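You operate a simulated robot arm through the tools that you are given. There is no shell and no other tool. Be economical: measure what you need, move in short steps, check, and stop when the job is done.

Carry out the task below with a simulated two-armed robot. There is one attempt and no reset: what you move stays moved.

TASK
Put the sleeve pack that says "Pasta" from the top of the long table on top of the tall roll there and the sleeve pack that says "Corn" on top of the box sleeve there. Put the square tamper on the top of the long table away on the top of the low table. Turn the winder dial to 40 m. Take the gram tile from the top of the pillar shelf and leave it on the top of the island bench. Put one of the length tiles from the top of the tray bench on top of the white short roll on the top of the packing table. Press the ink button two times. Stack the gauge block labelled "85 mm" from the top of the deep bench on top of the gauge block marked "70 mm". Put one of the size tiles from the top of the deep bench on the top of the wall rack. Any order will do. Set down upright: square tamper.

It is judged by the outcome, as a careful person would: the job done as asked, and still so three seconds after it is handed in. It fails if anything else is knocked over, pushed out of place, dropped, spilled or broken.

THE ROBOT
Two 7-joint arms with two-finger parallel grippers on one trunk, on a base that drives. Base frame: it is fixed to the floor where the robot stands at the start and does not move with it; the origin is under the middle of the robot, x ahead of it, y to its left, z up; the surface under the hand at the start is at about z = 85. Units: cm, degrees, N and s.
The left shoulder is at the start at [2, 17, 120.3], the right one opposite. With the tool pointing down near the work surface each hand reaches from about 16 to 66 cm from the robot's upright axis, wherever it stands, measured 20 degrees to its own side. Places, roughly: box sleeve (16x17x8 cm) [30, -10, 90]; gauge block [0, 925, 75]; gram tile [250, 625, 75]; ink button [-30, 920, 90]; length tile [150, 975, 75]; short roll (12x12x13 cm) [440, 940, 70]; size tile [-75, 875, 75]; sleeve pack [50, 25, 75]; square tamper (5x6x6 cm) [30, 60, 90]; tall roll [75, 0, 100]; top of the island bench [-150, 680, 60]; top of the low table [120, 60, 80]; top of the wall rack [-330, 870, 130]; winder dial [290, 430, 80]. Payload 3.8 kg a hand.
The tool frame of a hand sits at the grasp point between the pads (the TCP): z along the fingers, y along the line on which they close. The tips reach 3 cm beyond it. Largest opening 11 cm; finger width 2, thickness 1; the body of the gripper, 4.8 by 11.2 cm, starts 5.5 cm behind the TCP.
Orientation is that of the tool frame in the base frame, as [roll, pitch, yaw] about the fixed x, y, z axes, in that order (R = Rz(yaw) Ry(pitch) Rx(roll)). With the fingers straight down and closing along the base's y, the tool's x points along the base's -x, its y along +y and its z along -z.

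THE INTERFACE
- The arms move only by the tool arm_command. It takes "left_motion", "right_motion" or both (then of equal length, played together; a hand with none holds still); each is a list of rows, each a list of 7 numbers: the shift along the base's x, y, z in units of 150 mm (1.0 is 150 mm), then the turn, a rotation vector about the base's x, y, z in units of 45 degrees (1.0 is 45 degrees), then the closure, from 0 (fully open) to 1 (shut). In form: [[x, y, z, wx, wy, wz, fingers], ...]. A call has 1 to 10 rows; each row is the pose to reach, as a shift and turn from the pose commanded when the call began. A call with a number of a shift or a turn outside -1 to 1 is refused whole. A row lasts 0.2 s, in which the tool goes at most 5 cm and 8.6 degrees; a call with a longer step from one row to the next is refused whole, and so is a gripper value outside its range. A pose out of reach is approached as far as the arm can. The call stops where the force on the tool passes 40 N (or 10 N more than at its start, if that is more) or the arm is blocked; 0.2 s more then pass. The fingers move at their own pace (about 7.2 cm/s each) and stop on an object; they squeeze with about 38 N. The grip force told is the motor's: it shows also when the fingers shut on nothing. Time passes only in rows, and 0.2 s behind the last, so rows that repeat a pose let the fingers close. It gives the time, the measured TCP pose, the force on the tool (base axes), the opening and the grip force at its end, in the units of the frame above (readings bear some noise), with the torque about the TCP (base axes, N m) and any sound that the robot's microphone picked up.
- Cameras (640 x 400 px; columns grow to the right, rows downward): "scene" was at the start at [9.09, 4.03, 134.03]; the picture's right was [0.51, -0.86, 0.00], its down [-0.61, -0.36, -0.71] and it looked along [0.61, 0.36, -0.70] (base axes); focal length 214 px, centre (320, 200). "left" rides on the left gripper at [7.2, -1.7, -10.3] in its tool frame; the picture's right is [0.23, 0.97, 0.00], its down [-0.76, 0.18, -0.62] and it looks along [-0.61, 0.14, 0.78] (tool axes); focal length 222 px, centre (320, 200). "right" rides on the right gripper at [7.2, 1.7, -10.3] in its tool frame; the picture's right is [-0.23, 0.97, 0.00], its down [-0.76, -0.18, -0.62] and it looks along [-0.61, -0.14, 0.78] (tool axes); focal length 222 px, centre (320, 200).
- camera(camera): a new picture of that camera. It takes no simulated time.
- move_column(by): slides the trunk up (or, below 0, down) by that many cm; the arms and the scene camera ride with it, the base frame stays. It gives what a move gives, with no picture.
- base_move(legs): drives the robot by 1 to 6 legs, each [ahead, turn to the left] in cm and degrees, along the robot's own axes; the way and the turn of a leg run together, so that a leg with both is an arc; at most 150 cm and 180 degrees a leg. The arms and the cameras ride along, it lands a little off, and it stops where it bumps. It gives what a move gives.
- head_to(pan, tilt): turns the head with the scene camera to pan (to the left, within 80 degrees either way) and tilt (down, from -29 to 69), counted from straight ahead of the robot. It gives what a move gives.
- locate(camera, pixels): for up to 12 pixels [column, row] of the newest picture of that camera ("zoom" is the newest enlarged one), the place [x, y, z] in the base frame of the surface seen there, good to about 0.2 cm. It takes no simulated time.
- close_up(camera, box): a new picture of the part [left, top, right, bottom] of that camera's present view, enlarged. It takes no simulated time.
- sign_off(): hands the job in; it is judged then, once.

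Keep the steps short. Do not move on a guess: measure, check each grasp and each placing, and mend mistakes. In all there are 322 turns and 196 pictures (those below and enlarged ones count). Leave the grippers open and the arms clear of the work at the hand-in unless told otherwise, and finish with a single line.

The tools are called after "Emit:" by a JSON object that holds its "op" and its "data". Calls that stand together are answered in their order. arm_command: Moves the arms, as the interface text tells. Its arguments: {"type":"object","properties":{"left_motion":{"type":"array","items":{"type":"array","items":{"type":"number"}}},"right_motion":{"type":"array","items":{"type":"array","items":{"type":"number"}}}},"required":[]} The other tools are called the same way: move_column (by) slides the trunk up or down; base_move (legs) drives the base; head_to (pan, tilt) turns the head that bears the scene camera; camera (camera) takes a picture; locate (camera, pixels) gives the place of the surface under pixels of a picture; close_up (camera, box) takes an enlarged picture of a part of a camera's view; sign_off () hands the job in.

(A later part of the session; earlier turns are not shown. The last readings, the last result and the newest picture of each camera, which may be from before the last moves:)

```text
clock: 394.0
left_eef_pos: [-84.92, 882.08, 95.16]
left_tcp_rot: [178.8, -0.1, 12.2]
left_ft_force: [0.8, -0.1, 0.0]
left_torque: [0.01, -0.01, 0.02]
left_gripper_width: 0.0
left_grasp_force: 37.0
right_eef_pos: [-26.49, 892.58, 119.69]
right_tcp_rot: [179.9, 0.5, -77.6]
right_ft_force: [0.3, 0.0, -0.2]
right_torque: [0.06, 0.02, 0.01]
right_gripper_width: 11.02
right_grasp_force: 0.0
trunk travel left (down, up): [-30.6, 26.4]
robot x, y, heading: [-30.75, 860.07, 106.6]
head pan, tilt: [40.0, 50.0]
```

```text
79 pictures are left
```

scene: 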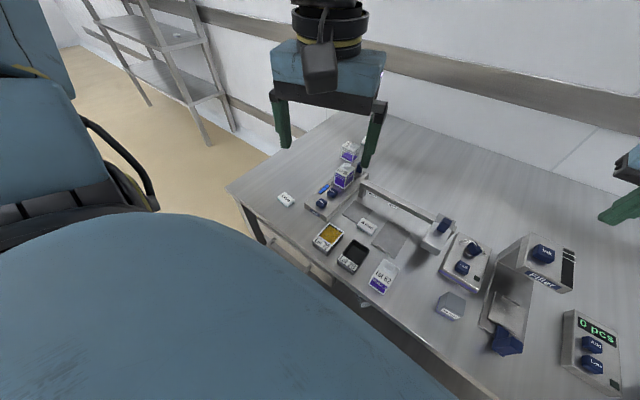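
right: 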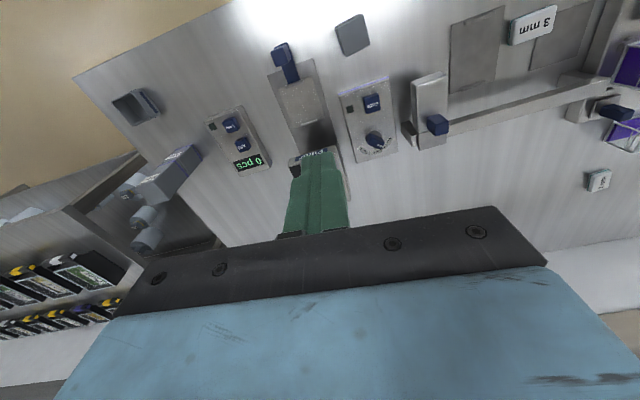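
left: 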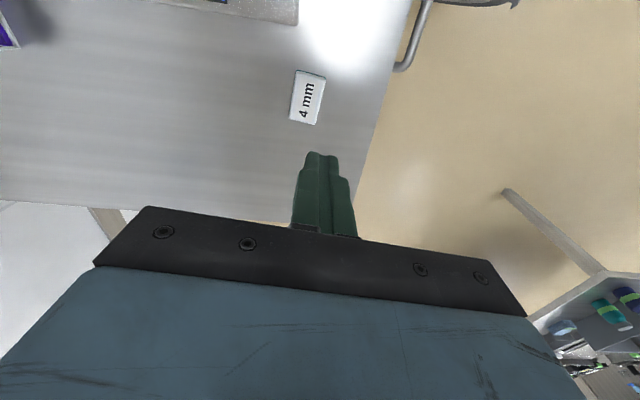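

Low reach limit again; tile untouched. Reopen, lower the trunk 10 cm, and retry.

Emit:
{"op": "arm_command", "data": {"left_motion": [[-0.02, 0.04, 0, 0, 0, 0, 0.4], [-0.035, 0.07, 0, 0, 0, 0, 0.4]]}}

Emit:
{"op": "move_column", "data": {"by": -12}}

Emit:
{"op": "arm_command", "data": {"left_motion": [[0, 0, -0.1, 0, 0, 0, 0.4], [0, 0, -0.2, 0, 0, 0, 0.4], [0, 0, -0.3, 0, 0, 0, 0.4]]}}

Emit:
{"op": "camera", "data": {"camera": "left"}}

```text
clock: 394.6
left_eef_pos: [-85.5, 883.22, 95.16]
left_tcp_rot: [178.7, -0.2, 12.2]
left_ft_force: [0.8, -0.2, -0.7]
left_torque: [-0.03, 0.01, 0.02]
left_gripper_width: 6.58
left_grasp_force: 0.1
right_eef_pos: [-26.6, 892.5, 119.6]
right_tcp_rot: [179.9, 0.5, -77.5]
right_ft_force: [-0.5, 0.0, 0.3]
right_torque: [0.02, -0.04, 0.04]
right_gripper_width: 11.0
right_grasp_force: 0.1
trunk travel left (down, up): [-30.6, 26.4]
robot x, y, heading: [-31.36, 859.81, 106.5]
head pan, tilt: [40.0, 50.0]
```

```text
clock: 396.1
left_eef_pos: [-85.42, 883.04, 83.19]
left_tcp_rot: [178.8, -0.1, 12.1]
left_ft_force: [-0.5, 0.2, 0.1]
left_torque: [-0.01, -0.02, 0.0]
left_gripper_width: 6.62
left_grasp_force: 0.1
right_eef_pos: [-26.54, 892.47, 107.59]
right_tcp_rot: [179.9, 0.6, -77.6]
right_ft_force: [0.6, -0.1, -0.1]
right_torque: [0.01, 0.0, 0.01]
right_gripper_width: 11.01
right_grasp_force: 0.1
trunk travel left (down, up): [-18.6, 38.4]
robot x, y, heading: [-31.23, 860.02, 106.4]
head pan, tilt: [40.0, 50.0]
```

```text
clock: 396.9
left_eef_pos: [-85.58, 883.04, 78.71]
left_tcp_rot: [178.8, -0.2, 12.1]
left_ft_force: [0.0, 0.1, 0.6]
left_torque: [0.02, 0.0, 0.01]
left_gripper_width: 6.58
left_grasp_force: 0.1
right_eef_pos: [-26.57, 892.5, 107.66]
right_tcp_rot: [179.9, 0.5, -77.6]
right_ft_force: [0.8, -0.3, -0.4]
right_torque: [0.02, 0.0, 0.04]
right_gripper_width: 10.98
right_grasp_force: 0.1
trunk travel left (down, up): [-18.6, 38.4]
robot x, y, heading: [-31.04, 860.25, 106.6]
head pan, tilt: [40.0, 50.0]
```

```text
78 pictures are left
```

left: 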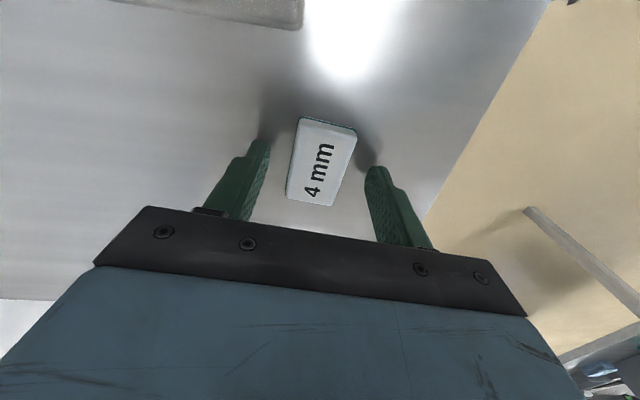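

In position around the tile. Lower 0.3, close, lift.

Emit:
{"op": "arm_command", "data": {"left_motion": [[0, 0, -0.022, 0, 0, 0, 0.4], [0, 0, -0.022, 0, 0, 0, 0.8], [0, 0, -0.022, 0, 0, 0, 1], [0, 0, -0.022, 0, 0, 0, 1], [0, 0, -0.022, 0, 0, 0, 1], [0, 0, 0.2, 0, 0, 0, 1], [0, 0, 0.5, 0, 0, 0, 1], [0, 0, 0.8, 0, 0, 0, 1]]}}

Emit:
{"op": "camera", "data": {"camera": "left"}}

```text
clock: 398.7
left_eef_pos: [-85.32, 883.28, 90.92]
left_tcp_rot: [178.8, -0.1, 12.1]
left_ft_force: [0.4, 0.5, -1.0]
left_torque: [0.01, 0.01, 0.03]
left_gripper_width: 3.42
left_grasp_force: 38.7
right_eef_pos: [-26.52, 892.53, 107.72]
right_tcp_rot: [179.9, 0.5, -77.6]
right_ft_force: [0.5, 1.0, 0.3]
right_torque: [-0.02, -0.02, 0.0]
right_gripper_width: 10.99
right_grasp_force: 0.0
trunk travel left (down, up): [-18.6, 38.4]
robot x, y, heading: [-31.13, 859.98, 106.5]
head pan, tilt: [40.0, 50.0]
```

```text
77 pictures are left
```

left: 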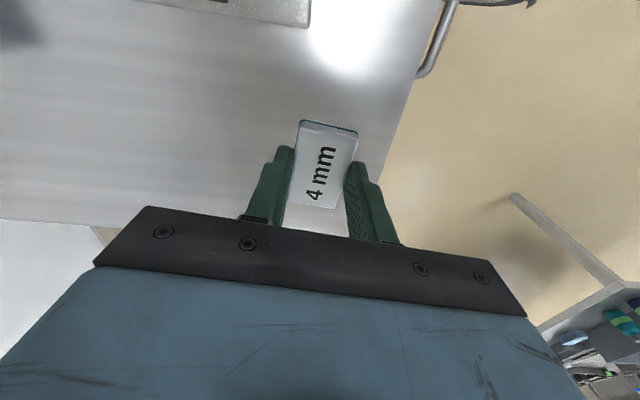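

Tile held. Raise the trunk, retract, back off and look toward the wall rack.

Emit:
{"op": "move_column", "data": {"by": 12}}

Emit:
{"op": "arm_command", "data": {"left_motion": [[0.1, -0.05, 0.25, 0, 0, -0.15, 1], [0.25, -0.1, 0.5, 0, 0, -0.3, 1], [0.45, -0.15, 0.7, 0, 0, -0.45, 1], [0.65, -0.15, 0.85, 0, 0, -0.6, 1], [0.85, -0.2, 0.9, 0, 0, -0.75, 1], [1, -0.25, 0.9, 0, 0, -0.9, 1]]}}

Emit:
{"op": "base_move", "data": {"legs": [[-20, 0], [0, 70]]}}

Emit:
{"op": "head_to", "data": {"pan": 0, "tilt": 12}}

Emit:
{"op": "camera", "data": {"camera": "scene"}}

```text
clock: 400.2
left_eef_pos: [-85.4, 883.19, 102.9]
left_tcp_rot: [178.8, -0.2, 12.1]
left_ft_force: [0.4, -0.4, -0.6]
left_torque: [0.02, 0.04, -0.01]
left_gripper_width: 3.46
left_grasp_force: 38.9
right_eef_pos: [-26.65, 892.52, 119.64]
right_tcp_rot: [179.9, 0.5, -77.6]
right_ft_force: [0.1, 0.1, -0.6]
right_torque: [0.04, 0.0, -0.01]
right_gripper_width: 11.0
right_grasp_force: 0.1
trunk travel left (down, up): [-30.6, 26.4]
robot x, y, heading: [-31.03, 859.84, 106.5]
head pan, tilt: [40.0, 50.0]
```

```text
clock: 401.6
left_eef_pos: [-70.36, 879.51, 116.34]
left_tcp_rot: [178.7, -0.1, -28.5]
left_ft_force: [-0.7, -0.6, -1.1]
left_torque: [-0.01, 0.06, -0.05]
left_gripper_width: 3.47
left_grasp_force: 38.8
right_eef_pos: [-26.55, 892.43, 119.63]
right_tcp_rot: [179.9, 0.5, -77.7]
right_ft_force: [1.6, -0.2, 0.5]
right_torque: [0.0, 0.0, 0.01]
right_gripper_width: 11.01
right_grasp_force: 0.0
trunk travel left (down, up): [-30.6, 26.4]
robot x, y, heading: [-30.95, 860.24, 106.5]
head pan, tilt: [40.0, 50.0]
```

```text
clock: 406.2
left_eef_pos: [-57.96, 811.55, 116.41]
left_tcp_rot: [178.8, -0.1, 40.3]
left_ft_force: [-0.5, -0.7, -1.1]
left_torque: [-0.01, 0.02, 0.02]
left_gripper_width: 3.48
left_grasp_force: 38.4
right_eef_pos: [-54.03, 856.97, 119.58]
right_tcp_rot: [179.9, 0.4, -8.8]
right_ft_force: [-0.4, -0.2, 0.0]
right_torque: [0.02, -0.01, -0.01]
right_gripper_width: 11.01
right_grasp_force: 0.1
trunk travel left (down, up): [-30.6, 26.4]
robot x, y, heading: [-25.76, 840.89, 175.2]
head pan, tilt: [40.0, 50.0]
```

```text
clock: 407.2
left_eef_pos: [-57.9, 811.47, 116.52]
left_tcp_rot: [178.8, 0.0, 40.1]
left_ft_force: [0.9, -1.0, -0.4]
left_torque: [0.0, -0.02, -0.03]
left_gripper_width: 3.47
left_grasp_force: 38.3
right_eef_pos: [-54.08, 857.0, 119.57]
right_tcp_rot: [179.9, 0.5, -8.8]
right_ft_force: [-0.2, -0.2, 0.4]
right_torque: [0.0, -0.05, 0.01]
right_gripper_width: 11.0
right_grasp_force: 0.0
trunk travel left (down, up): [-30.6, 26.4]
robot x, y, heading: [-25.47, 840.69, 175.2]
head pan, tilt: [0.0, 12.0]
```

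```text
76 pictures are left
```

scene: 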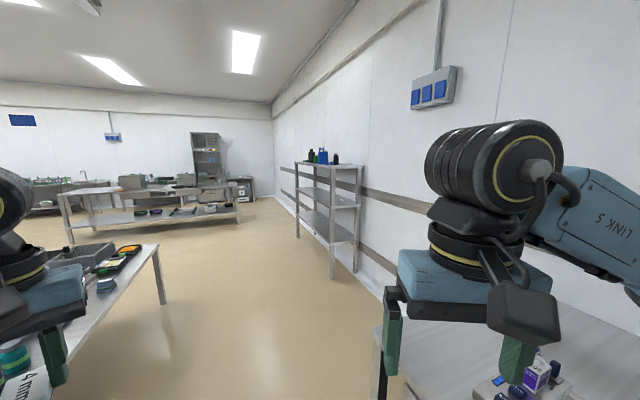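

Emit:
{"op": "locate", "data": {"camera": "scene", "pixels": [[335, 164], [298, 163], [330, 166], [360, 165], [334, 277], [297, 236], [355, 240], [323, 158], [336, 160], [165, 300], [384, 330]]}}

Emit:
{"op": "close_up", "data": {"camera": "scene", "box": [280, 140, 380, 200]}}

```text
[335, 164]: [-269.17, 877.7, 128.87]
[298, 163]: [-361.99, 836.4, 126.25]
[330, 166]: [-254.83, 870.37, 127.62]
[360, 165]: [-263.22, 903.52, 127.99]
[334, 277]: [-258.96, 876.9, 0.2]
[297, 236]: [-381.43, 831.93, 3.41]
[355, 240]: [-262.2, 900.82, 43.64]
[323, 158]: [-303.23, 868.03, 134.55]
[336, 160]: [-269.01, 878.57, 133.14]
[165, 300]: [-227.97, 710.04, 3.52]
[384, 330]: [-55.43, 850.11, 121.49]
```

```text
6.40 times, centred on (330, 170) of scene
```

zoom: 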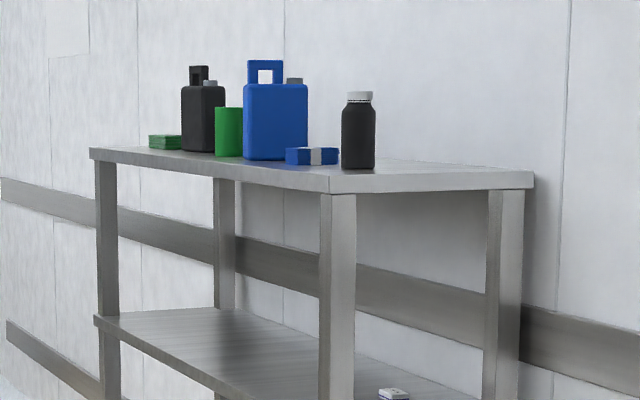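

Rack top is at z≈128.5. Drive along the corridor to stand before its near end.

Emit:
{"op": "base_move", "data": {"legs": [[0, 20], [108, 0], [0, -33], [105, 0], [0, -52]]}}

Emit:
{"op": "move_column", "data": {"by": 26}}

Emit:
{"op": "head_to", "data": {"pan": 15, "tilt": 30}}

Emit:
{"op": "camera", "data": {"camera": "scene"}}

```text
clock: 420.2
left_eef_pos: [-266.68, 822.87, 116.53]
left_tcp_rot: [178.9, 0.0, 26.9]
left_ft_force: [-0.2, 1.1, 0.2]
left_torque: [-0.01, 0.0, 0.03]
left_gripper_width: 3.46
left_grasp_force: 38.1
right_eef_pos: [-252.11, 866.24, 119.66]
right_tcp_rot: [-180.0, 0.2, -22.1]
right_ft_force: [4.0, -0.8, 1.1]
right_torque: [0.09, 0.24, -0.17]
right_gripper_width: 11.02
right_grasp_force: 0.0
trunk travel left (down, up): [-30.6, 26.4]
robot x, y, heading: [-228.38, 844.14, 161.6]
head pan, tilt: [0.0, 12.0]
stopped in leg 4: the force on the tool passed its limit at 46 N (the readings are from after the stop); the commanded pose is now the measured one
```

```text
clock: 422.9
left_eef_pos: [-266.67, 822.93, 142.52]
left_tcp_rot: [178.8, -0.1, 26.8]
left_ft_force: [-0.3, -0.2, -0.5]
left_torque: [0.01, 0.02, 0.03]
left_gripper_width: 3.48
left_grasp_force: 37.9
right_eef_pos: [-252.26, 866.3, 145.57]
right_tcp_rot: [-180.0, 0.1, -22.0]
right_ft_force: [-0.5, 0.9, -0.7]
right_torque: [0.0, 0.02, 0.02]
right_gripper_width: 10.97
right_grasp_force: 0.0
trunk travel left (down, up): [-56.6, 0.4]
robot x, y, heading: [-228.25, 844.08, 161.8]
head pan, tilt: [0.0, 12.0]
```

```text
clock: 423.7
left_eef_pos: [-266.88, 822.81, 142.41]
left_tcp_rot: [178.9, -0.2, 27.0]
left_ft_force: [0.2, -0.6, 0.3]
left_torque: [0.0, -0.01, 0.0]
left_gripper_width: 3.46
left_grasp_force: 38.1
right_eef_pos: [-252.16, 866.27, 145.51]
right_tcp_rot: [180.0, 0.1, -22.1]
right_ft_force: [0.0, 0.1, -0.7]
right_torque: [-0.02, 0.01, 0.0]
right_gripper_width: 11.03
right_grasp_force: 0.0
trunk travel left (down, up): [-56.6, 0.4]
robot x, y, heading: [-228.04, 844.11, 162.0]
head pan, tilt: [15.0, 30.0]
```

```text
74 pictures are left
```

scene: 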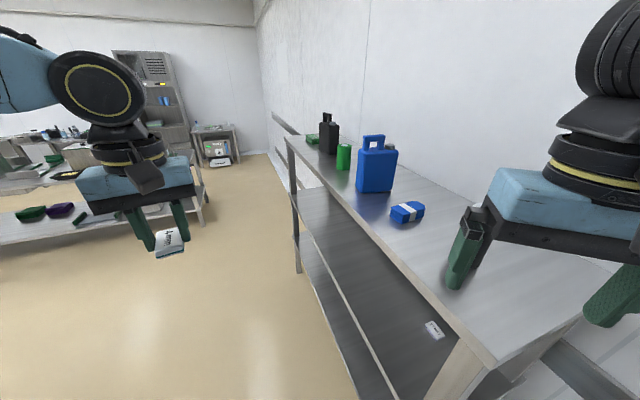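

The right hand touched the rack's edge. Back off and check that nothing was disturbed (the dark bottle near the end).

Emit:
{"op": "base_move", "data": {"legs": [[-25, 0]]}}

Emit:
{"op": "head_to", "data": {"pan": -10, "tilt": 25}}

Emit:
{"op": "camera", "data": {"camera": "scene"}}

```text
clock: 425.5
left_eef_pos: [-243.84, 815.47, 142.49]
left_tcp_rot: [178.7, -0.2, 26.8]
left_ft_force: [-0.6, -1.3, -0.2]
left_torque: [-0.02, -0.01, 0.01]
left_gripper_width: 3.44
left_grasp_force: 38.1
right_eef_pos: [-229.31, 858.72, 145.66]
right_tcp_rot: [-180.0, 0.0, -22.1]
right_ft_force: [0.0, -0.1, 0.4]
right_torque: [0.05, 0.0, 0.0]
right_gripper_width: 10.98
right_grasp_force: 0.1
trunk travel left (down, up): [-56.6, 0.4]
robot x, y, heading: [-204.79, 836.58, 161.8]
head pan, tilt: [15.0, 30.0]
```

```text
clock: 426.4
left_eef_pos: [-243.89, 815.53, 142.46]
left_tcp_rot: [178.8, -0.1, 26.8]
left_ft_force: [0.4, 0.4, -0.6]
left_torque: [0.02, -0.03, 0.0]
left_gripper_width: 3.45
left_grasp_force: 37.7
right_eef_pos: [-229.23, 858.75, 145.48]
right_tcp_rot: [180.0, 0.2, -22.1]
right_ft_force: [0.3, -0.7, -0.3]
right_torque: [0.0, -0.01, 0.01]
right_gripper_width: 11.0
right_grasp_force: 0.1
trunk travel left (down, up): [-56.6, 0.4]
robot x, y, heading: [-205.23, 836.43, 161.7]
head pan, tilt: [-10.0, 25.0]
```

```text
73 pictures are left
```

scene: 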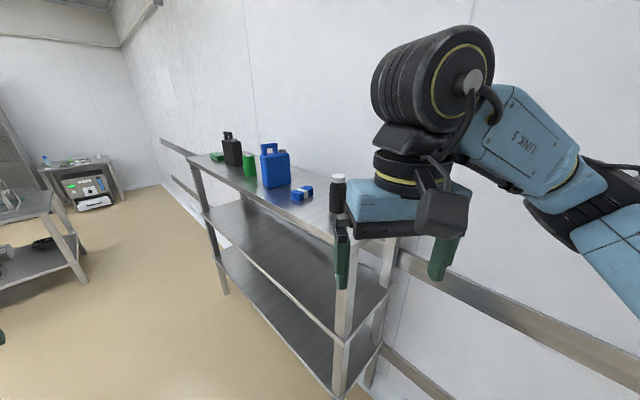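

All items still stand. Measure the rack top.

Emit:
{"op": "locate", "data": {"camera": "scene", "pixels": [[338, 178], [338, 212], [320, 205], [310, 215], [302, 190], [275, 160], [333, 235], [290, 200], [345, 215], [235, 180], [205, 165], [280, 210]]}}

Emit:
{"op": "close_up", "data": {"camera": "scene", "box": [180, 120, 380, 260]}}

```text
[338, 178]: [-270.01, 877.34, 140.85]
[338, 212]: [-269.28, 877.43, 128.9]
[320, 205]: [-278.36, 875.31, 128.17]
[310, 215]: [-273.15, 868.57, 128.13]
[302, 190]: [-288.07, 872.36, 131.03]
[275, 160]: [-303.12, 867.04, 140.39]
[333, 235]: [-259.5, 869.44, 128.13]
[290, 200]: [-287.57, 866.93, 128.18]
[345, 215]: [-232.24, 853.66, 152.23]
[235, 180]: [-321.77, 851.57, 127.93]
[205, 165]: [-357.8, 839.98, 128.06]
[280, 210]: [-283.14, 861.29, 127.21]
```

```text
2.86 times, centred on (280, 190) of scene
```

zoom: 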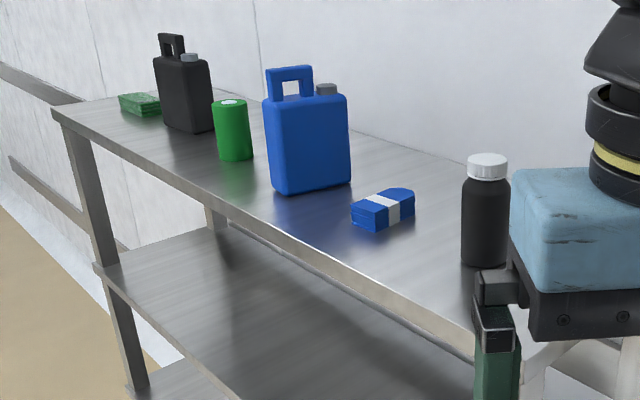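

Choose the free front spot S≈(-278.5,868.8). Reposition to (-248,831), facing the rack.

Emit:
{"op": "base_move", "data": {"legs": [[0, 25.5], [43.5, 0], [0, -80]]}}

Emit:
{"op": "head_to", "data": {"pan": 20, "tilt": 35}}

Emit:
{"op": "camera", "data": {"camera": "scene"}}

```text
clock: 433.8
left_eef_pos: [-287.85, 849.76, 142.52]
left_tcp_rot: [178.7, -0.2, -27.5]
left_ft_force: [0.1, 0.2, -0.5]
left_torque: [-0.01, 0.02, -0.02]
left_gripper_width: 3.47
left_grasp_force: 38.0
right_eef_pos: [-244.27, 863.28, 145.56]
right_tcp_rot: [-180.0, 0.0, -76.5]
right_ft_force: [0.1, -0.2, -0.3]
right_torque: [-0.01, 0.0, 0.02]
right_gripper_width: 10.99
right_grasp_force: 0.1
trunk travel left (down, up): [-56.6, 0.4]
robot x, y, heading: [-248.2, 831.03, 107.5]
head pan, tilt: [-10.0, 25.0]
```

```text
clock: 434.8
left_eef_pos: [-287.92, 849.7, 142.36]
left_tcp_rot: [178.8, -0.1, -27.5]
left_ft_force: [-1.0, 0.1, -0.7]
left_torque: [0.0, 0.0, -0.03]
left_gripper_width: 3.47
left_grasp_force: 38.0
right_eef_pos: [-244.11, 863.02, 145.57]
right_tcp_rot: [-180.0, 0.2, -76.6]
right_ft_force: [0.2, 0.3, -0.9]
right_torque: [-0.01, 0.01, 0.04]
right_gripper_width: 10.97
right_grasp_force: 0.2
trunk travel left (down, up): [-56.6, 0.4]
robot x, y, heading: [-248.21, 830.73, 107.5]
head pan, tilt: [20.0, 35.0]
```

```text
71 pictures are left
```

scene: 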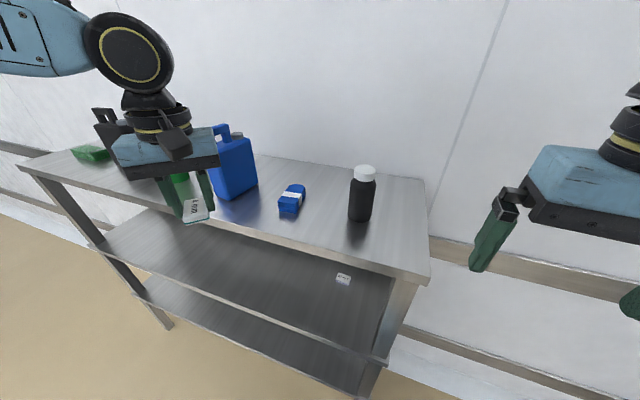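

Emit:
{"op": "locate", "data": {"camera": "scene", "pixels": [[325, 225], [325, 205], [295, 215], [348, 220], [320, 245], [303, 190]]}}

```text
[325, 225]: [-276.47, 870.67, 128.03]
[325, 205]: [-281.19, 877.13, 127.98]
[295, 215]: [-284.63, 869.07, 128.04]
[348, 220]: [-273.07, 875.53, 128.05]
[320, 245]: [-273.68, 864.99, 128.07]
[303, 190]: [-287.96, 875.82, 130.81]
```

Spot S=(-278,871.5). Move over it and lower.

Emit:
{"op": "arm_command", "data": {"left_motion": [[0.12, 0.28, 0, 0, 0, 0, 1], [0.24, 0.56, 0, 0, 0, 0, 1], [0.36, 0.84, 0, 0, 0, 0, 1], [0.45, 1, 0, 0, 0, 0, 1]]}}

Emit:
{"op": "arm_command", "data": {"left_motion": [[0.1, 0.2, 0, 0, 0, 0, 1], [0.21, 0.45, -0.1, 0, 0, 0, 1], [0.21, 0.45, -0.35, 0, 0, 0, 1], [0.21, 0.45, -0.6, 0, 0, 0, 1]]}}

Emit:
{"op": "camera", "data": {"camera": "scene"}}

```text
clock: 435.8
left_eef_pos: [-281.05, 864.62, 142.44]
left_tcp_rot: [178.8, -0.2, -27.5]
left_ft_force: [-0.2, 0.3, -0.1]
left_torque: [-0.05, 0.01, -0.04]
left_gripper_width: 3.46
left_grasp_force: 38.3
right_eef_pos: [-244.26, 863.28, 145.5]
right_tcp_rot: [180.0, 0.0, -76.6]
right_ft_force: [-0.3, -0.2, 0.3]
right_torque: [-0.01, 0.0, -0.01]
right_gripper_width: 11.0
right_grasp_force: 0.0
trunk travel left (down, up): [-56.6, 0.4]
robot x, y, heading: [-248.27, 830.76, 107.5]
head pan, tilt: [20.0, 35.0]
```

```text
clock: 436.8
left_eef_pos: [-278.52, 870.73, 133.42]
left_tcp_rot: [178.9, -0.2, -27.5]
left_ft_force: [-0.2, 0.7, -0.1]
left_torque: [-0.05, -0.01, -0.01]
left_gripper_width: 3.47
left_grasp_force: 38.1
left hand out of reach, approached as far as the arm can: row 2, 3, 4
right_eef_pos: [-244.41, 863.29, 145.43]
right_tcp_rot: [-180.0, 0.1, -76.5]
right_ft_force: [-0.9, 1.0, 0.9]
right_torque: [-0.03, -0.02, -0.06]
right_gripper_width: 10.98
right_grasp_force: 0.0
trunk travel left (down, up): [-56.6, 0.4]
robot x, y, heading: [-248.51, 830.93, 107.5]
head pan, tilt: [20.0, 35.0]
```

```text
70 pictures are left
```

scene: 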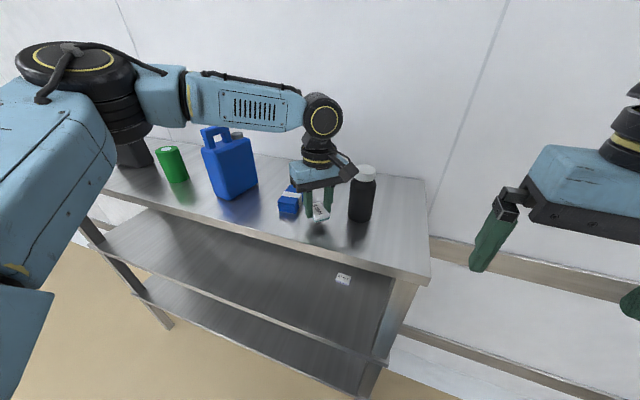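

Lower 1.9 cm via trunk.

Emit:
{"op": "move_column", "data": {"by": -1.8}}

Emit:
{"op": "camera", "data": {"camera": "left"}}

```text
clock: 437.4
left_eef_pos: [-278.52, 870.63, 131.76]
left_tcp_rot: [178.8, -0.1, -27.6]
left_ft_force: [-0.5, -0.6, -0.2]
left_torque: [-0.01, 0.01, -0.01]
left_gripper_width: 3.47
left_grasp_force: 38.5
right_eef_pos: [-244.3, 863.22, 143.75]
right_tcp_rot: [-180.0, 0.1, -76.5]
right_ft_force: [-0.6, 0.7, 0.0]
right_torque: [-0.02, 0.0, -0.02]
right_gripper_width: 10.97
right_grasp_force: 0.1
trunk travel left (down, up): [-54.8, 2.2]
robot x, y, heading: [-248.4, 831.05, 107.5]
head pan, tilt: [20.0, 35.0]
```

```text
69 pictures are left
```

left: 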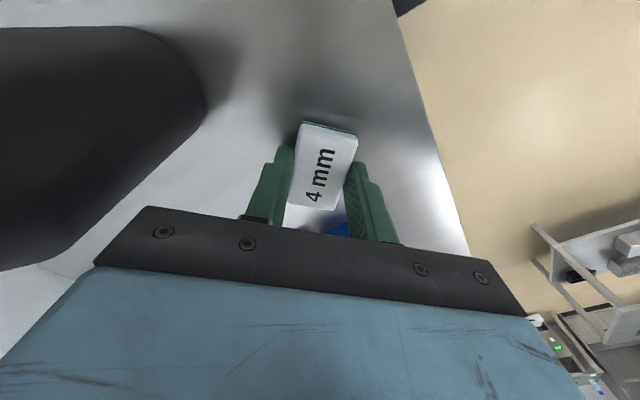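

Emit:
{"op": "move_column", "data": {"by": -0.4}}

Emit:
{"op": "arm_command", "data": {"left_motion": [[0, 0, 0, 0, 0, 0, 0.6], [0, 0, 0, 0, 0, 0, 0.5], [0, 0, 0, 0, 0, 0, 0.5]]}}

Emit:
{"op": "move_column", "data": {"by": 2.5}}

Emit:
{"op": "camera", "data": {"camera": "left"}}

```text
clock: 437.9
left_eef_pos: [-278.65, 870.53, 131.28]
left_tcp_rot: [178.9, -0.1, -27.5]
left_ft_force: [-0.3, 0.2, 2.6]
left_torque: [0.05, 0.01, -0.04]
left_gripper_width: 3.49
left_grasp_force: 37.9
right_eef_pos: [-244.24, 863.19, 143.38]
right_tcp_rot: [-179.9, 0.1, -76.4]
right_ft_force: [0.1, -0.4, -0.5]
right_torque: [-0.02, 0.0, -0.03]
right_gripper_width: 11.01
right_grasp_force: 0.0
trunk travel left (down, up): [-54.4, 2.6]
robot x, y, heading: [-248.38, 831.25, 107.5]
head pan, tilt: [20.0, 35.0]
```

```text
clock: 438.7
left_eef_pos: [-278.52, 870.56, 131.36]
left_tcp_rot: [178.7, -0.1, -27.5]
left_ft_force: [-0.1, -0.4, 0.4]
left_torque: [0.01, -0.01, -0.03]
left_gripper_width: 5.49
left_grasp_force: 0.0
right_eef_pos: [-244.17, 863.19, 143.31]
right_tcp_rot: [-179.9, 0.1, -76.4]
right_ft_force: [0.4, -0.1, 0.1]
right_torque: [0.04, 0.02, 0.03]
right_gripper_width: 11.01
right_grasp_force: 0.1
trunk travel left (down, up): [-54.4, 2.6]
robot x, y, heading: [-248.08, 830.71, 107.7]
head pan, tilt: [20.0, 35.0]
```

```text
clock: 439.4
left_eef_pos: [-278.45, 870.65, 133.74]
left_tcp_rot: [178.9, -0.1, -27.4]
left_ft_force: [-0.2, -0.2, 0.2]
left_torque: [-0.02, -0.03, -0.01]
left_gripper_width: 5.53
left_grasp_force: 0.1
right_eef_pos: [-244.28, 863.15, 145.83]
right_tcp_rot: [-180.0, 0.0, -76.5]
right_ft_force: [-0.3, 0.4, -0.2]
right_torque: [-0.04, -0.02, 0.0]
right_gripper_width: 10.99
right_grasp_force: 0.1
trunk travel left (down, up): [-56.8, 0.1]
robot x, y, heading: [-248.53, 830.57, 107.6]
head pan, tilt: [20.0, 35.0]
```

```text
68 pictures are left
```

left: 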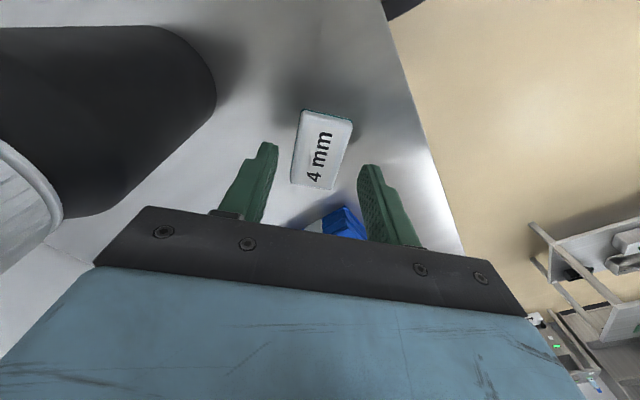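

Tile set down. Lift the hand, then retreat.

Emit:
{"op": "arm_command", "data": {"left_motion": [[0, 0, 0.2, 0, 0, 0, 0.5], [-0.02, -0.05, 0.45, 0, 0, 0, 0.5], [-0.1, -0.3, 0.6, 0, 0, 0, 0.3], [-0.2, -0.6, 0.65, 0, 0, 0, 0], [-0.3, -0.9, 0.65, 0, 0, 0, 0], [-0.3, -1, 0.65, 0, 0, 0, 0]]}}

Emit:
{"op": "camera", "data": {"camera": "scene"}}

```text
clock: 440.8
left_eef_pos: [-283.09, 855.58, 143.63]
left_tcp_rot: [178.9, -0.2, -27.5]
left_ft_force: [1.2, 0.0, -0.2]
left_torque: [-0.01, 0.01, 0.02]
left_gripper_width: 10.99
left_grasp_force: 0.0
right_eef_pos: [-244.15, 863.08, 145.83]
right_tcp_rot: [-180.0, 0.1, -76.5]
right_ft_force: [-0.3, -0.5, -0.7]
right_torque: [-0.02, 0.01, -0.04]
right_gripper_width: 10.99
right_grasp_force: 0.0
trunk travel left (down, up): [-56.8, 0.1]
robot x, y, heading: [-248.6, 830.94, 107.7]
head pan, tilt: [20.0, 35.0]
```

```text
67 pictures are left
```

scene: 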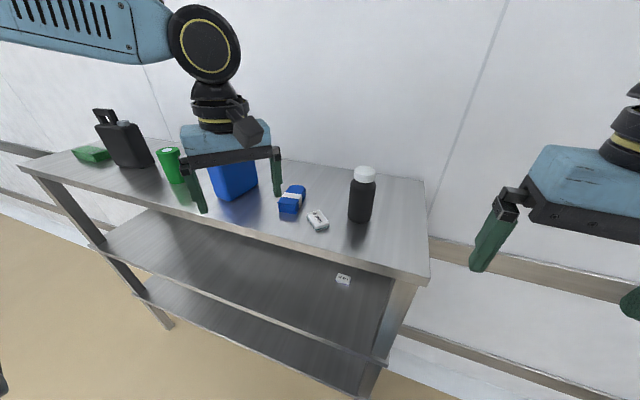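

Tile placed well. Head for the tray bench: back off, lower the trunk, drive the corridor.

Emit:
{"op": "base_move", "data": {"legs": [[-15, 0], [0, -112.5], [124, 0], [0, 20.5]]}}

Emit:
{"op": "move_column", "data": {"by": -26}}

```text
clock: 453.9
left_eef_pos: [-93.87, 839.87, 143.52]
left_tcp_rot: [178.9, -0.2, -119.5]
left_ft_force: [0.1, 0.3, -0.8]
left_torque: [-0.01, 0.0, -0.05]
left_gripper_width: 10.99
left_grasp_force: 0.0
right_eef_pos: [-87.72, 800.92, 145.89]
right_tcp_rot: [-180.0, 0.1, -168.5]
right_ft_force: [0.0, 0.5, 0.1]
right_torque: [0.0, 0.01, 0.01]
right_gripper_width: 10.98
right_grasp_force: 0.0
trunk travel left (down, up): [-56.8, 0.1]
robot x, y, heading: [-119.89, 805.92, 15.7]
head pan, tilt: [20.0, 35.0]
```

```text
clock: 456.6
left_eef_pos: [-93.75, 839.97, 117.46]
left_tcp_rot: [178.9, -0.1, -119.5]
left_ft_force: [-0.1, -0.2, -0.1]
left_torque: [-0.02, -0.04, -0.01]
left_gripper_width: 11.0
left_grasp_force: 0.0
right_eef_pos: [-87.7, 800.9, 119.83]
right_tcp_rot: [-180.0, 0.1, -168.5]
right_ft_force: [0.2, -0.5, -0.5]
right_torque: [0.01, -0.01, -0.02]
right_gripper_width: 10.99
right_grasp_force: 0.0
trunk travel left (down, up): [-30.8, 26.1]
robot x, y, heading: [-119.78, 806.39, 15.3]
head pan, tilt: [20.0, 35.0]
```

Emit:
{"op": "base_move", "data": {"legs": [[78, 0], [78, 0], [0, 17], [85, 0]]}}

Emit:
{"op": "head_to", "data": {"pan": 40, "tilt": 30}}

Emit:
{"op": "camera", "data": {"camera": "scene"}}

```text
clock: 469.6
left_eef_pos: [117.76, 932.77, 117.45]
left_tcp_rot: [179.0, -0.3, -103.2]
left_ft_force: [0.4, -0.4, -0.3]
left_torque: [-0.04, 0.05, -0.03]
left_gripper_width: 11.0
left_grasp_force: 0.1
right_eef_pos: [134.58, 897.03, 119.8]
right_tcp_rot: [-179.9, 0.1, -152.2]
right_ft_force: [0.1, -0.4, -0.1]
right_torque: [0.01, 0.05, 0.02]
right_gripper_width: 10.99
right_grasp_force: 0.1
trunk travel left (down, up): [-30.8, 26.1]
robot x, y, heading: [102.45, 892.9, 31.9]
head pan, tilt: [20.0, 35.0]
```

```text
clock: 470.4
left_eef_pos: [117.76, 932.73, 117.53]
left_tcp_rot: [178.9, -0.2, -103.3]
left_ft_force: [0.2, -0.1, -0.4]
left_torque: [-0.01, 0.01, 0.02]
left_gripper_width: 10.98
left_grasp_force: 0.1
right_eef_pos: [134.46, 896.99, 119.83]
right_tcp_rot: [180.0, 0.1, -152.2]
right_ft_force: [0.2, -0.1, -1.2]
right_torque: [0.02, -0.01, -0.01]
right_gripper_width: 11.03
right_grasp_force: 0.1
trunk travel left (down, up): [-30.8, 26.1]
robot x, y, heading: [102.03, 893.27, 31.7]
head pan, tilt: [40.0, 30.0]
```

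```text
66 pictures are left
```

scene: 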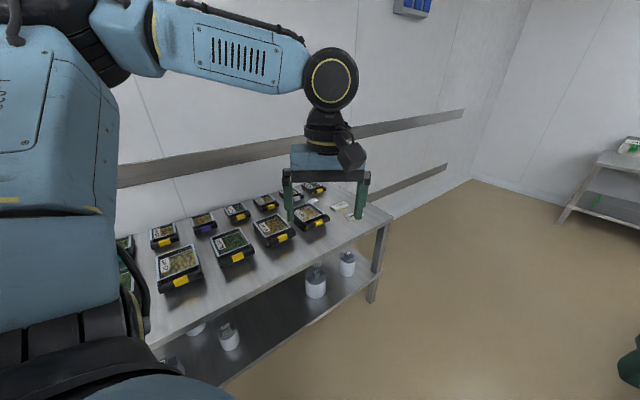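

Emit:
{"op": "close_up", "data": {"camera": "scene", "box": [280, 180, 400, 250]}}

Emit:
{"op": "locate", "data": {"camera": "scene", "pixels": [[340, 206], [352, 216], [392, 218], [330, 195], [370, 300], [345, 250], [620, 150], [565, 220]]}}

```text
5.33 times, centred on (340, 215) of scene
```

zoom: 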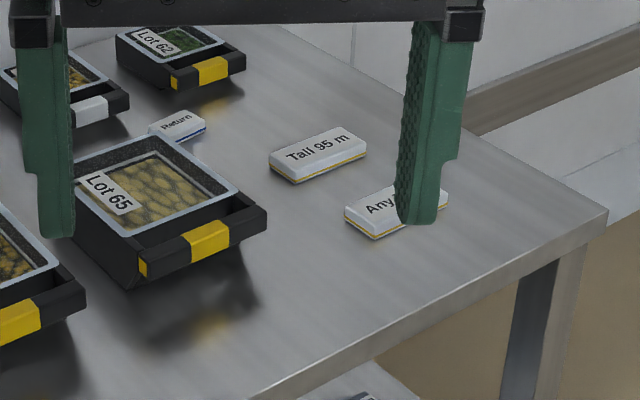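

```text
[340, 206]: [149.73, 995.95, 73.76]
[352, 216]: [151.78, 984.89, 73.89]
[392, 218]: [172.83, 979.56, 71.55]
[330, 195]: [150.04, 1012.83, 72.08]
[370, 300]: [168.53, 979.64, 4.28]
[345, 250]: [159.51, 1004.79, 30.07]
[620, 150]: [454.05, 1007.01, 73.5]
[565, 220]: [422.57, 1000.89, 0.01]
```

Two length tiles: "Tall 95 m" and "Any …". The "Any" one suits a short roll. Drive in front of it.

Emit:
{"op": "base_move", "data": {"legs": [[0, 10], [59, 0], [0, 65]]}}

Emit:
{"op": "head_to", "data": {"pan": -15, "tilt": 48}}

Emit:
{"op": "camera", "data": {"camera": "scene"}}

```text
clock: 477.3
left_eef_pos: [110.94, 956.84, 117.59]
left_tcp_rot: [179.0, -0.1, -27.6]
left_ft_force: [-0.3, -0.5, 0.3]
left_torque: [0.02, 0.0, -0.04]
left_gripper_width: 11.04
left_grasp_force: 0.2
right_eef_pos: [149.87, 964.25, 119.79]
right_tcp_rot: [-179.9, 0.1, -76.6]
right_ft_force: [0.5, 0.6, 0.2]
right_torque: [0.0, -0.01, 0.0]
right_gripper_width: 11.0
right_grasp_force: 0.2
trunk travel left (down, up): [-30.8, 26.1]
robot x, y, heading: [145.62, 932.2, 107.7]
head pan, tilt: [40.0, 30.0]
```

```text
clock: 478.6
left_eef_pos: [110.97, 956.85, 117.38]
left_tcp_rot: [178.9, -0.2, -27.5]
left_ft_force: [1.1, 0.8, 0.9]
left_torque: [0.03, 0.01, 0.0]
left_gripper_width: 11.02
left_grasp_force: 0.1
right_eef_pos: [149.81, 964.29, 119.85]
right_tcp_rot: [-179.9, 0.1, -76.6]
right_ft_force: [0.0, -0.8, -0.4]
right_torque: [0.02, 0.01, 0.01]
right_gripper_width: 11.01
right_grasp_force: 0.1
trunk travel left (down, up): [-30.8, 26.1]
robot x, y, heading: [145.63, 931.82, 107.2]
head pan, tilt: [-15.0, 48.0]
```

```text
64 pictures are left
```

scene: 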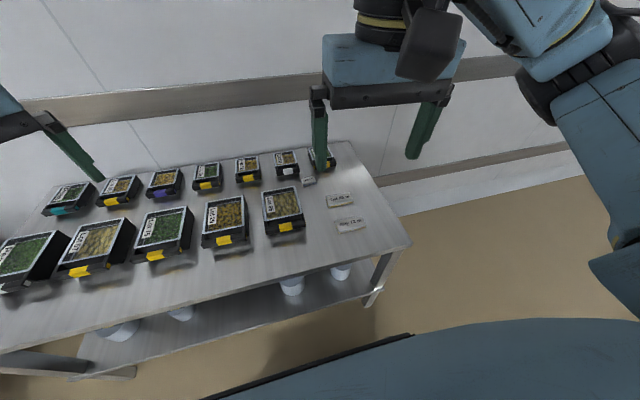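

Emit:
{"op": "close_up", "data": {"camera": "scene", "box": [300, 175, 380, 245]}}

```text
5.71 times, centred on (340, 210) of scene
```

zoom: 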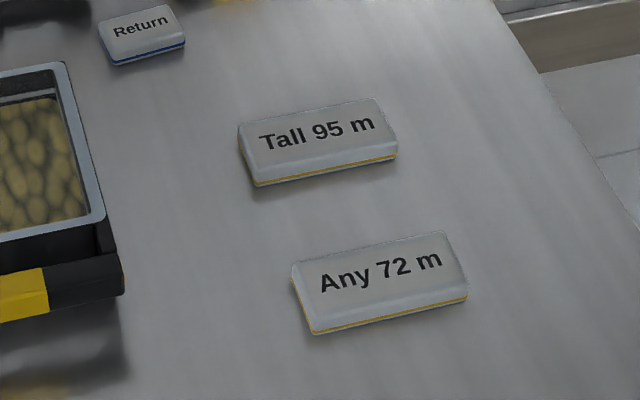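

Emit:
{"op": "locate", "data": {"camera": "zoom", "pixels": [[297, 262], [442, 235], [465, 288], [312, 325], [380, 275], [253, 178], [395, 152]]}}

```text
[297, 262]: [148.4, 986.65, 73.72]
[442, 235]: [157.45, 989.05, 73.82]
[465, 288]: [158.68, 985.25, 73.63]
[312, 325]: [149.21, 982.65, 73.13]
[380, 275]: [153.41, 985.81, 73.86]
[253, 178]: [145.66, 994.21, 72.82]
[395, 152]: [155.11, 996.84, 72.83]
```

"Any 72 m" tile: centre (153.4,985.9), 9.5×4×1.7 at 15°. Right hand takes it across the width; lower trunk 12 and turn −88°.

Emit:
{"op": "move_column", "data": {"by": -12}}

Emit:
{"op": "arm_command", "data": {"right_motion": [[0.04, 0.25, 0, 0, 0, -0.17, 0.1], [0.08, 0.5, 0, 0, 0, -0.34, 0.2], [0.12, 0.75, 0, 0, 0, -0.51, 0.3], [0.15, 0.9, -0.1, 0, 0, -0.68, 0.35], [0.18, 1, -0.3, 0, 0, -0.84, 0.35], [0.2, 1, -0.5, 0, 0, -0.98, 0.35]]}}

Emit:
{"op": "arm_command", "data": {"right_motion": [[0.01, 0.1, 0, 0, 0, -0.17, 0.35], [0.03, 0.25, 0, 0, 0, -0.34, 0.35], [0.04, 0.4, 0, 0, 0, -0.51, 0.35], [0.04, 0.44, 0, 0, 0, -0.68, 0.35], [0.04, 0.44, 0, 0, 0, -0.84, 0.35], [0.04, 0.44, 0, 0, 0, -0.98, 0.35]]}}

Emit:
{"op": "camera", "data": {"camera": "right"}}

```text
clock: 480.1
left_eef_pos: [110.91, 956.87, 105.49]
left_tcp_rot: [179.0, -0.1, -27.6]
left_ft_force: [0.8, 0.0, 0.1]
left_torque: [-0.04, 0.0, -0.01]
left_gripper_width: 10.99
left_grasp_force: 0.0
right_eef_pos: [149.9, 964.3, 107.92]
right_tcp_rot: [179.9, 0.1, -76.6]
right_ft_force: [0.0, 0.5, -0.9]
right_torque: [-0.02, 0.02, 0.0]
right_gripper_width: 11.03
right_grasp_force: 0.1
trunk travel left (down, up): [-18.8, 38.1]
robot x, y, heading: [145.54, 932.13, 107.4]
head pan, tilt: [-15.0, 48.0]
```

```text
clock: 481.5
left_eef_pos: [111.03, 956.93, 105.42]
left_tcp_rot: [178.8, -0.1, -27.6]
left_ft_force: [0.6, 0.4, 0.4]
left_torque: [-0.02, 0.01, 0.02]
left_gripper_width: 10.97
left_grasp_force: 0.0
right_eef_pos: [152.84, 979.24, 100.2]
right_tcp_rot: [179.9, 0.1, -120.7]
right_ft_force: [0.8, -0.1, 0.3]
right_torque: [-0.03, 0.03, -0.01]
right_gripper_width: 7.15
right_grasp_force: 0.0
trunk travel left (down, up): [-18.8, 38.1]
robot x, y, heading: [145.54, 932.11, 107.6]
head pan, tilt: [-15.0, 48.0]
```

```text
clock: 482.9
left_eef_pos: [110.96, 956.84, 105.57]
left_tcp_rot: [178.9, -0.2, -27.5]
left_ft_force: [0.1, 0.5, 1.1]
left_torque: [0.0, -0.02, 0.02]
left_gripper_width: 11.0
left_grasp_force: 0.1
right_eef_pos: [153.48, 985.98, 100.42]
right_tcp_rot: [180.0, 0.1, -165.0]
right_ft_force: [-0.8, -0.1, 0.0]
right_torque: [0.02, -0.01, 0.03]
right_gripper_width: 7.16
right_grasp_force: 0.0
trunk travel left (down, up): [-18.8, 38.1]
robot x, y, heading: [145.5, 931.91, 107.5]
head pan, tilt: [-15.0, 48.0]
```

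```text
62 pictures are left
```

right: 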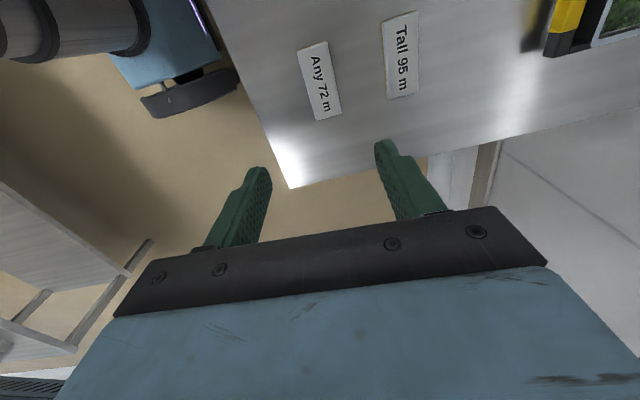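

Emit:
{"op": "locate", "data": {"camera": "right", "pixels": [[300, 50], [327, 43], [341, 111], [316, 118], [320, 82]]}}

```text
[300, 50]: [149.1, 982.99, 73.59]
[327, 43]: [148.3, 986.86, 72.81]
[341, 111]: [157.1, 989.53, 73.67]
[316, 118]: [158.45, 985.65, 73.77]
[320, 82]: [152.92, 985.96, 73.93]
```

Centre (153.24,986.26). Descend in two steps.

Emit:
{"op": "arm_command", "data": {"right_motion": [[-0.016, 0.018, -0.3, 0, 0, 0.01, 0.35], [-0.016, 0.018, -0.6, 0, 0, 0.01, 0.35], [-0.016, 0.018, -0.9, 0, 0, 0.01, 0.35], [-0.016, 0.018, -1, 0, 0, 0.01, 0.35]]}}

Emit:
{"op": "arm_command", "data": {"right_motion": [[0, 0, -0.25, 0, 0, 0, 0.35], [0, 0, -0.5, 0, 0, 0, 0.35], [0, 0, -0.6, 0, 0, 0, 0.35]]}}

Emit:
{"op": "camera", "data": {"camera": "right"}}

```text
clock: 483.9
left_eef_pos: [110.96, 956.89, 105.31]
left_tcp_rot: [178.8, -0.2, -27.7]
left_ft_force: [-0.4, -0.6, -0.4]
left_torque: [-0.02, -0.01, 0.02]
left_gripper_width: 11.0
left_grasp_force: 0.1
right_eef_pos: [153.3, 986.1, 85.36]
right_tcp_rot: [179.9, 0.1, -164.3]
right_ft_force: [0.3, -0.3, 0.4]
right_torque: [-0.01, -0.01, 0.02]
right_gripper_width: 7.14
right_grasp_force: 0.0
trunk travel left (down, up): [-18.8, 38.1]
robot x, y, heading: [145.65, 931.77, 107.5]
head pan, tilt: [-15.0, 48.0]
```

```text
clock: 484.7
left_eef_pos: [111.01, 956.92, 105.48]
left_tcp_rot: [178.8, -0.2, -27.6]
left_ft_force: [0.0, 0.3, -0.1]
left_torque: [0.01, -0.02, 0.0]
left_gripper_width: 11.01
left_grasp_force: 0.0
right_eef_pos: [153.38, 986.2, 76.35]
right_tcp_rot: [179.9, 0.2, -164.4]
right_ft_force: [-0.8, -0.3, -0.6]
right_torque: [-0.03, 0.01, -0.04]
right_gripper_width: 7.16
right_grasp_force: 0.1
trunk travel left (down, up): [-18.8, 38.1]
robot x, y, heading: [145.75, 932.03, 107.4]
head pan, tilt: [-15.0, 48.0]
```

```text
61 pictures are left
```

right: 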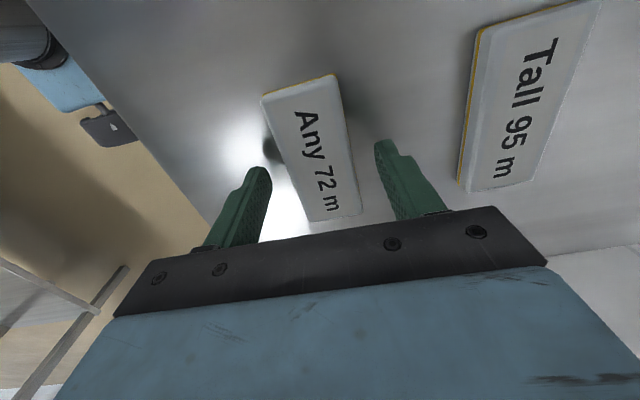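

Emit:
{"op": "locate", "data": {"camera": "right", "pixels": [[264, 98], [334, 78], [357, 208], [308, 218], [315, 160]]}}

```text
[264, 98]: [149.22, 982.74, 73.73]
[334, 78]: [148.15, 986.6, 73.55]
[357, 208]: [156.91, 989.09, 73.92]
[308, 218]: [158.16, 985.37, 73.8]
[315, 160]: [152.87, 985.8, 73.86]
```

Good. Lower to 75.5, close, lift.

Emit:
{"op": "arm_command", "data": {"right_motion": [[-0.017, -0.013, -0.055, 0, 0, 0, 0.35], [-0.017, -0.013, -0.055, 0, 0, 0, 0.8], [-0.017, -0.013, -0.055, 0, 0, 0, 1], [-0.017, -0.013, -0.055, 0, 0, 0, 1], [-0.017, -0.013, -0.055, 0, 0, 0, 1]]}}

Emit:
{"op": "arm_command", "data": {"right_motion": [[0, 0, 0.25, 0, 0, 0, 1], [0, 0, 0.5, 0, 0, 0, 1], [0, 0, 0.8, 0, 0, 0, 1]]}}

Emit:
{"op": "camera", "data": {"camera": "right"}}

```text
clock: 485.9
left_eef_pos: [111.04, 956.93, 105.4]
left_tcp_rot: [178.9, -0.2, -27.6]
left_ft_force: [-0.2, 0.0, 0.7]
left_torque: [0.0, 0.01, 0.0]
left_gripper_width: 11.01
left_grasp_force: 0.1
right_eef_pos: [153.05, 986.07, 75.59]
right_tcp_rot: [180.0, 0.2, -164.4]
right_ft_force: [-1.3, 0.4, -0.3]
right_torque: [0.02, 0.01, 0.03]
right_gripper_width: 4.34
right_grasp_force: 37.8
trunk travel left (down, up): [-18.8, 38.1]
robot x, y, heading: [145.83, 931.79, 107.4]
head pan, tilt: [-15.0, 48.0]
```

```text
clock: 486.7
left_eef_pos: [110.98, 956.85, 105.48]
left_tcp_rot: [178.8, -0.1, -27.6]
left_ft_force: [-0.2, -0.3, 0.3]
left_torque: [-0.02, 0.0, 0.0]
left_gripper_width: 10.99
left_grasp_force: 0.0
right_eef_pos: [152.95, 986.01, 87.65]
right_tcp_rot: [180.0, 0.2, -164.4]
right_ft_force: [0.2, 0.1, -0.5]
right_torque: [0.02, 0.0, -0.01]
right_gripper_width: 4.36
right_grasp_force: 37.9
trunk travel left (down, up): [-18.8, 38.1]
robot x, y, heading: [145.6, 932.07, 107.4]
head pan, tilt: [-15.0, 48.0]
```

```text
60 pictures are left
```

right: 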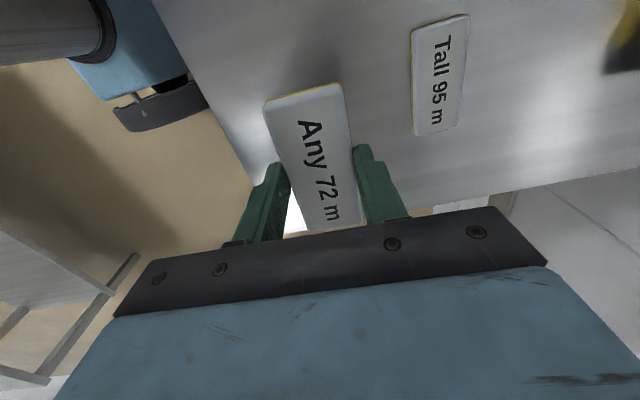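

Held. Raise and retract, then drive toward the packing table.

Emit:
{"op": "move_column", "data": {"by": 12}}

Emit:
{"op": "arm_command", "data": {"right_motion": [[0, -0.05, 0.3, 0, 0, 0.1, 1], [0, -0.2, 0.5, 0, 0, 0.28, 1], [0.02, -0.45, 0.65, 0, 0, 0.45, 1], [0.04, -0.7, 0.75, 0, 0, 0.62, 1], [0.05, -0.95, 0.8, 0, 0, 0.8, 1], [0.06, -1, 0.85, 0, 0, 0.95, 1]]}}

Emit:
{"op": "base_move", "data": {"legs": [[-15, 0], [0, -80]]}}

Emit:
{"op": "head_to", "data": {"pan": 0, "tilt": 18}}

Emit:
{"op": "camera", "data": {"camera": "scene"}}

```text
clock: 488.2
left_eef_pos: [110.96, 956.86, 117.34]
left_tcp_rot: [178.8, -0.3, -27.6]
left_ft_force: [-0.5, 0.1, 0.4]
left_torque: [-0.03, 0.0, 0.0]
left_gripper_width: 11.02
left_grasp_force: 0.1
right_eef_pos: [153.02, 986.08, 99.44]
right_tcp_rot: [-180.0, 0.1, -164.4]
right_ft_force: [0.0, -0.3, -0.3]
right_torque: [0.03, 0.04, 0.01]
right_gripper_width: 4.37
right_grasp_force: 38.3
trunk travel left (down, up): [-30.8, 26.1]
robot x, y, heading: [145.87, 932.06, 107.6]
head pan, tilt: [-15.0, 48.0]
```

```text
clock: 489.6
left_eef_pos: [110.99, 956.78, 117.47]
left_tcp_rot: [178.8, -0.1, -27.6]
left_ft_force: [0.2, -0.6, 0.6]
left_torque: [-0.02, 0.05, 0.02]
left_gripper_width: 11.02
left_grasp_force: 0.1
right_eef_pos: [153.99, 970.9, 112.2]
right_tcp_rot: [-179.9, 0.1, -121.5]
right_ft_force: [0.1, 0.4, -0.7]
right_torque: [-0.01, 0.02, 0.01]
right_gripper_width: 4.36
right_grasp_force: 38.3
trunk travel left (down, up): [-30.8, 26.1]
robot x, y, heading: [145.38, 931.92, 107.4]
head pan, tilt: [-15.0, 48.0]
```

```text
clock: 494.3
left_eef_pos: [168.32, 956.37, 117.4]
left_tcp_rot: [178.8, -0.2, -107.0]
left_ft_force: [-0.2, 0.6, -0.9]
left_torque: [0.02, 0.01, -0.01]
left_gripper_width: 11.0
left_grasp_force: 0.1
right_eef_pos: [190.01, 916.76, 112.26]
right_tcp_rot: [-180.0, 0.2, 158.9]
right_ft_force: [0.0, 0.6, 0.1]
right_torque: [0.02, 0.01, 0.0]
right_gripper_width: 4.37
right_grasp_force: 38.2
trunk travel left (down, up): [-30.8, 26.1]
robot x, y, heading: [149.94, 917.96, 27.8]
head pan, tilt: [-15.0, 48.0]
```

```text
clock: 495.3
left_eef_pos: [168.3, 956.47, 117.38]
left_tcp_rot: [178.9, -0.1, -107.1]
left_ft_force: [0.0, 0.2, -0.6]
left_torque: [-0.01, -0.01, -0.02]
left_gripper_width: 10.98
left_grasp_force: 0.0
right_eef_pos: [190.03, 916.77, 112.12]
right_tcp_rot: [-180.0, 0.1, 159.0]
right_ft_force: [0.2, 0.9, 0.0]
right_torque: [-0.03, 0.04, -0.02]
right_gripper_width: 4.36
right_grasp_force: 38.1
trunk travel left (down, up): [-30.8, 26.1]
robot x, y, heading: [150.46, 917.35, 27.9]
head pan, tilt: [0.0, 18.0]
```

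```text
59 pictures are left
```

scene: 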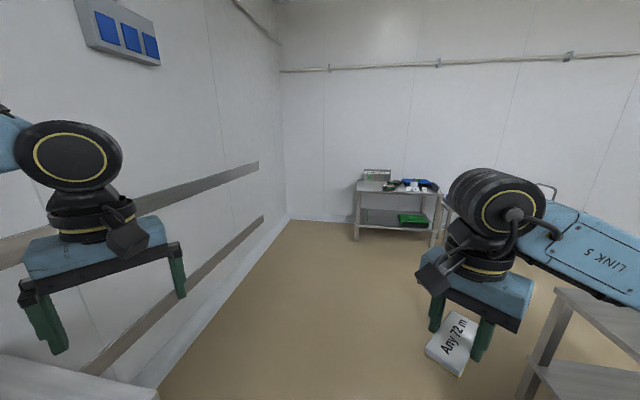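

Emit:
{"op": "locate", "data": {"camera": "scene", "pixels": [[357, 238], [432, 245], [360, 185], [440, 190], [560, 290], [520, 395], [570, 292], [415, 183], [385, 188], [300, 218]]}}

Emit:
{"op": "close_up", "data": {"camera": "scene", "box": [340, 160, 460, 250]}}

```text
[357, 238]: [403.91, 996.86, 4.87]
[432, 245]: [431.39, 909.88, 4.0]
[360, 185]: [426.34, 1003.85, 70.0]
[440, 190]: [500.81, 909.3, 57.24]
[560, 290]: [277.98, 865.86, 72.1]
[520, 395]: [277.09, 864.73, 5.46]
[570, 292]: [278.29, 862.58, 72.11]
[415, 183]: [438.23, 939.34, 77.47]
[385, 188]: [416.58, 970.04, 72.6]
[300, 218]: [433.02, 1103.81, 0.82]
```

```text
4.44 times, centred on (400, 205) of scene
```

zoom: 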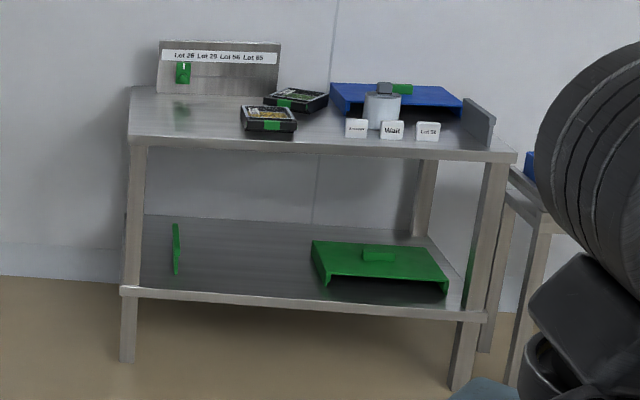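

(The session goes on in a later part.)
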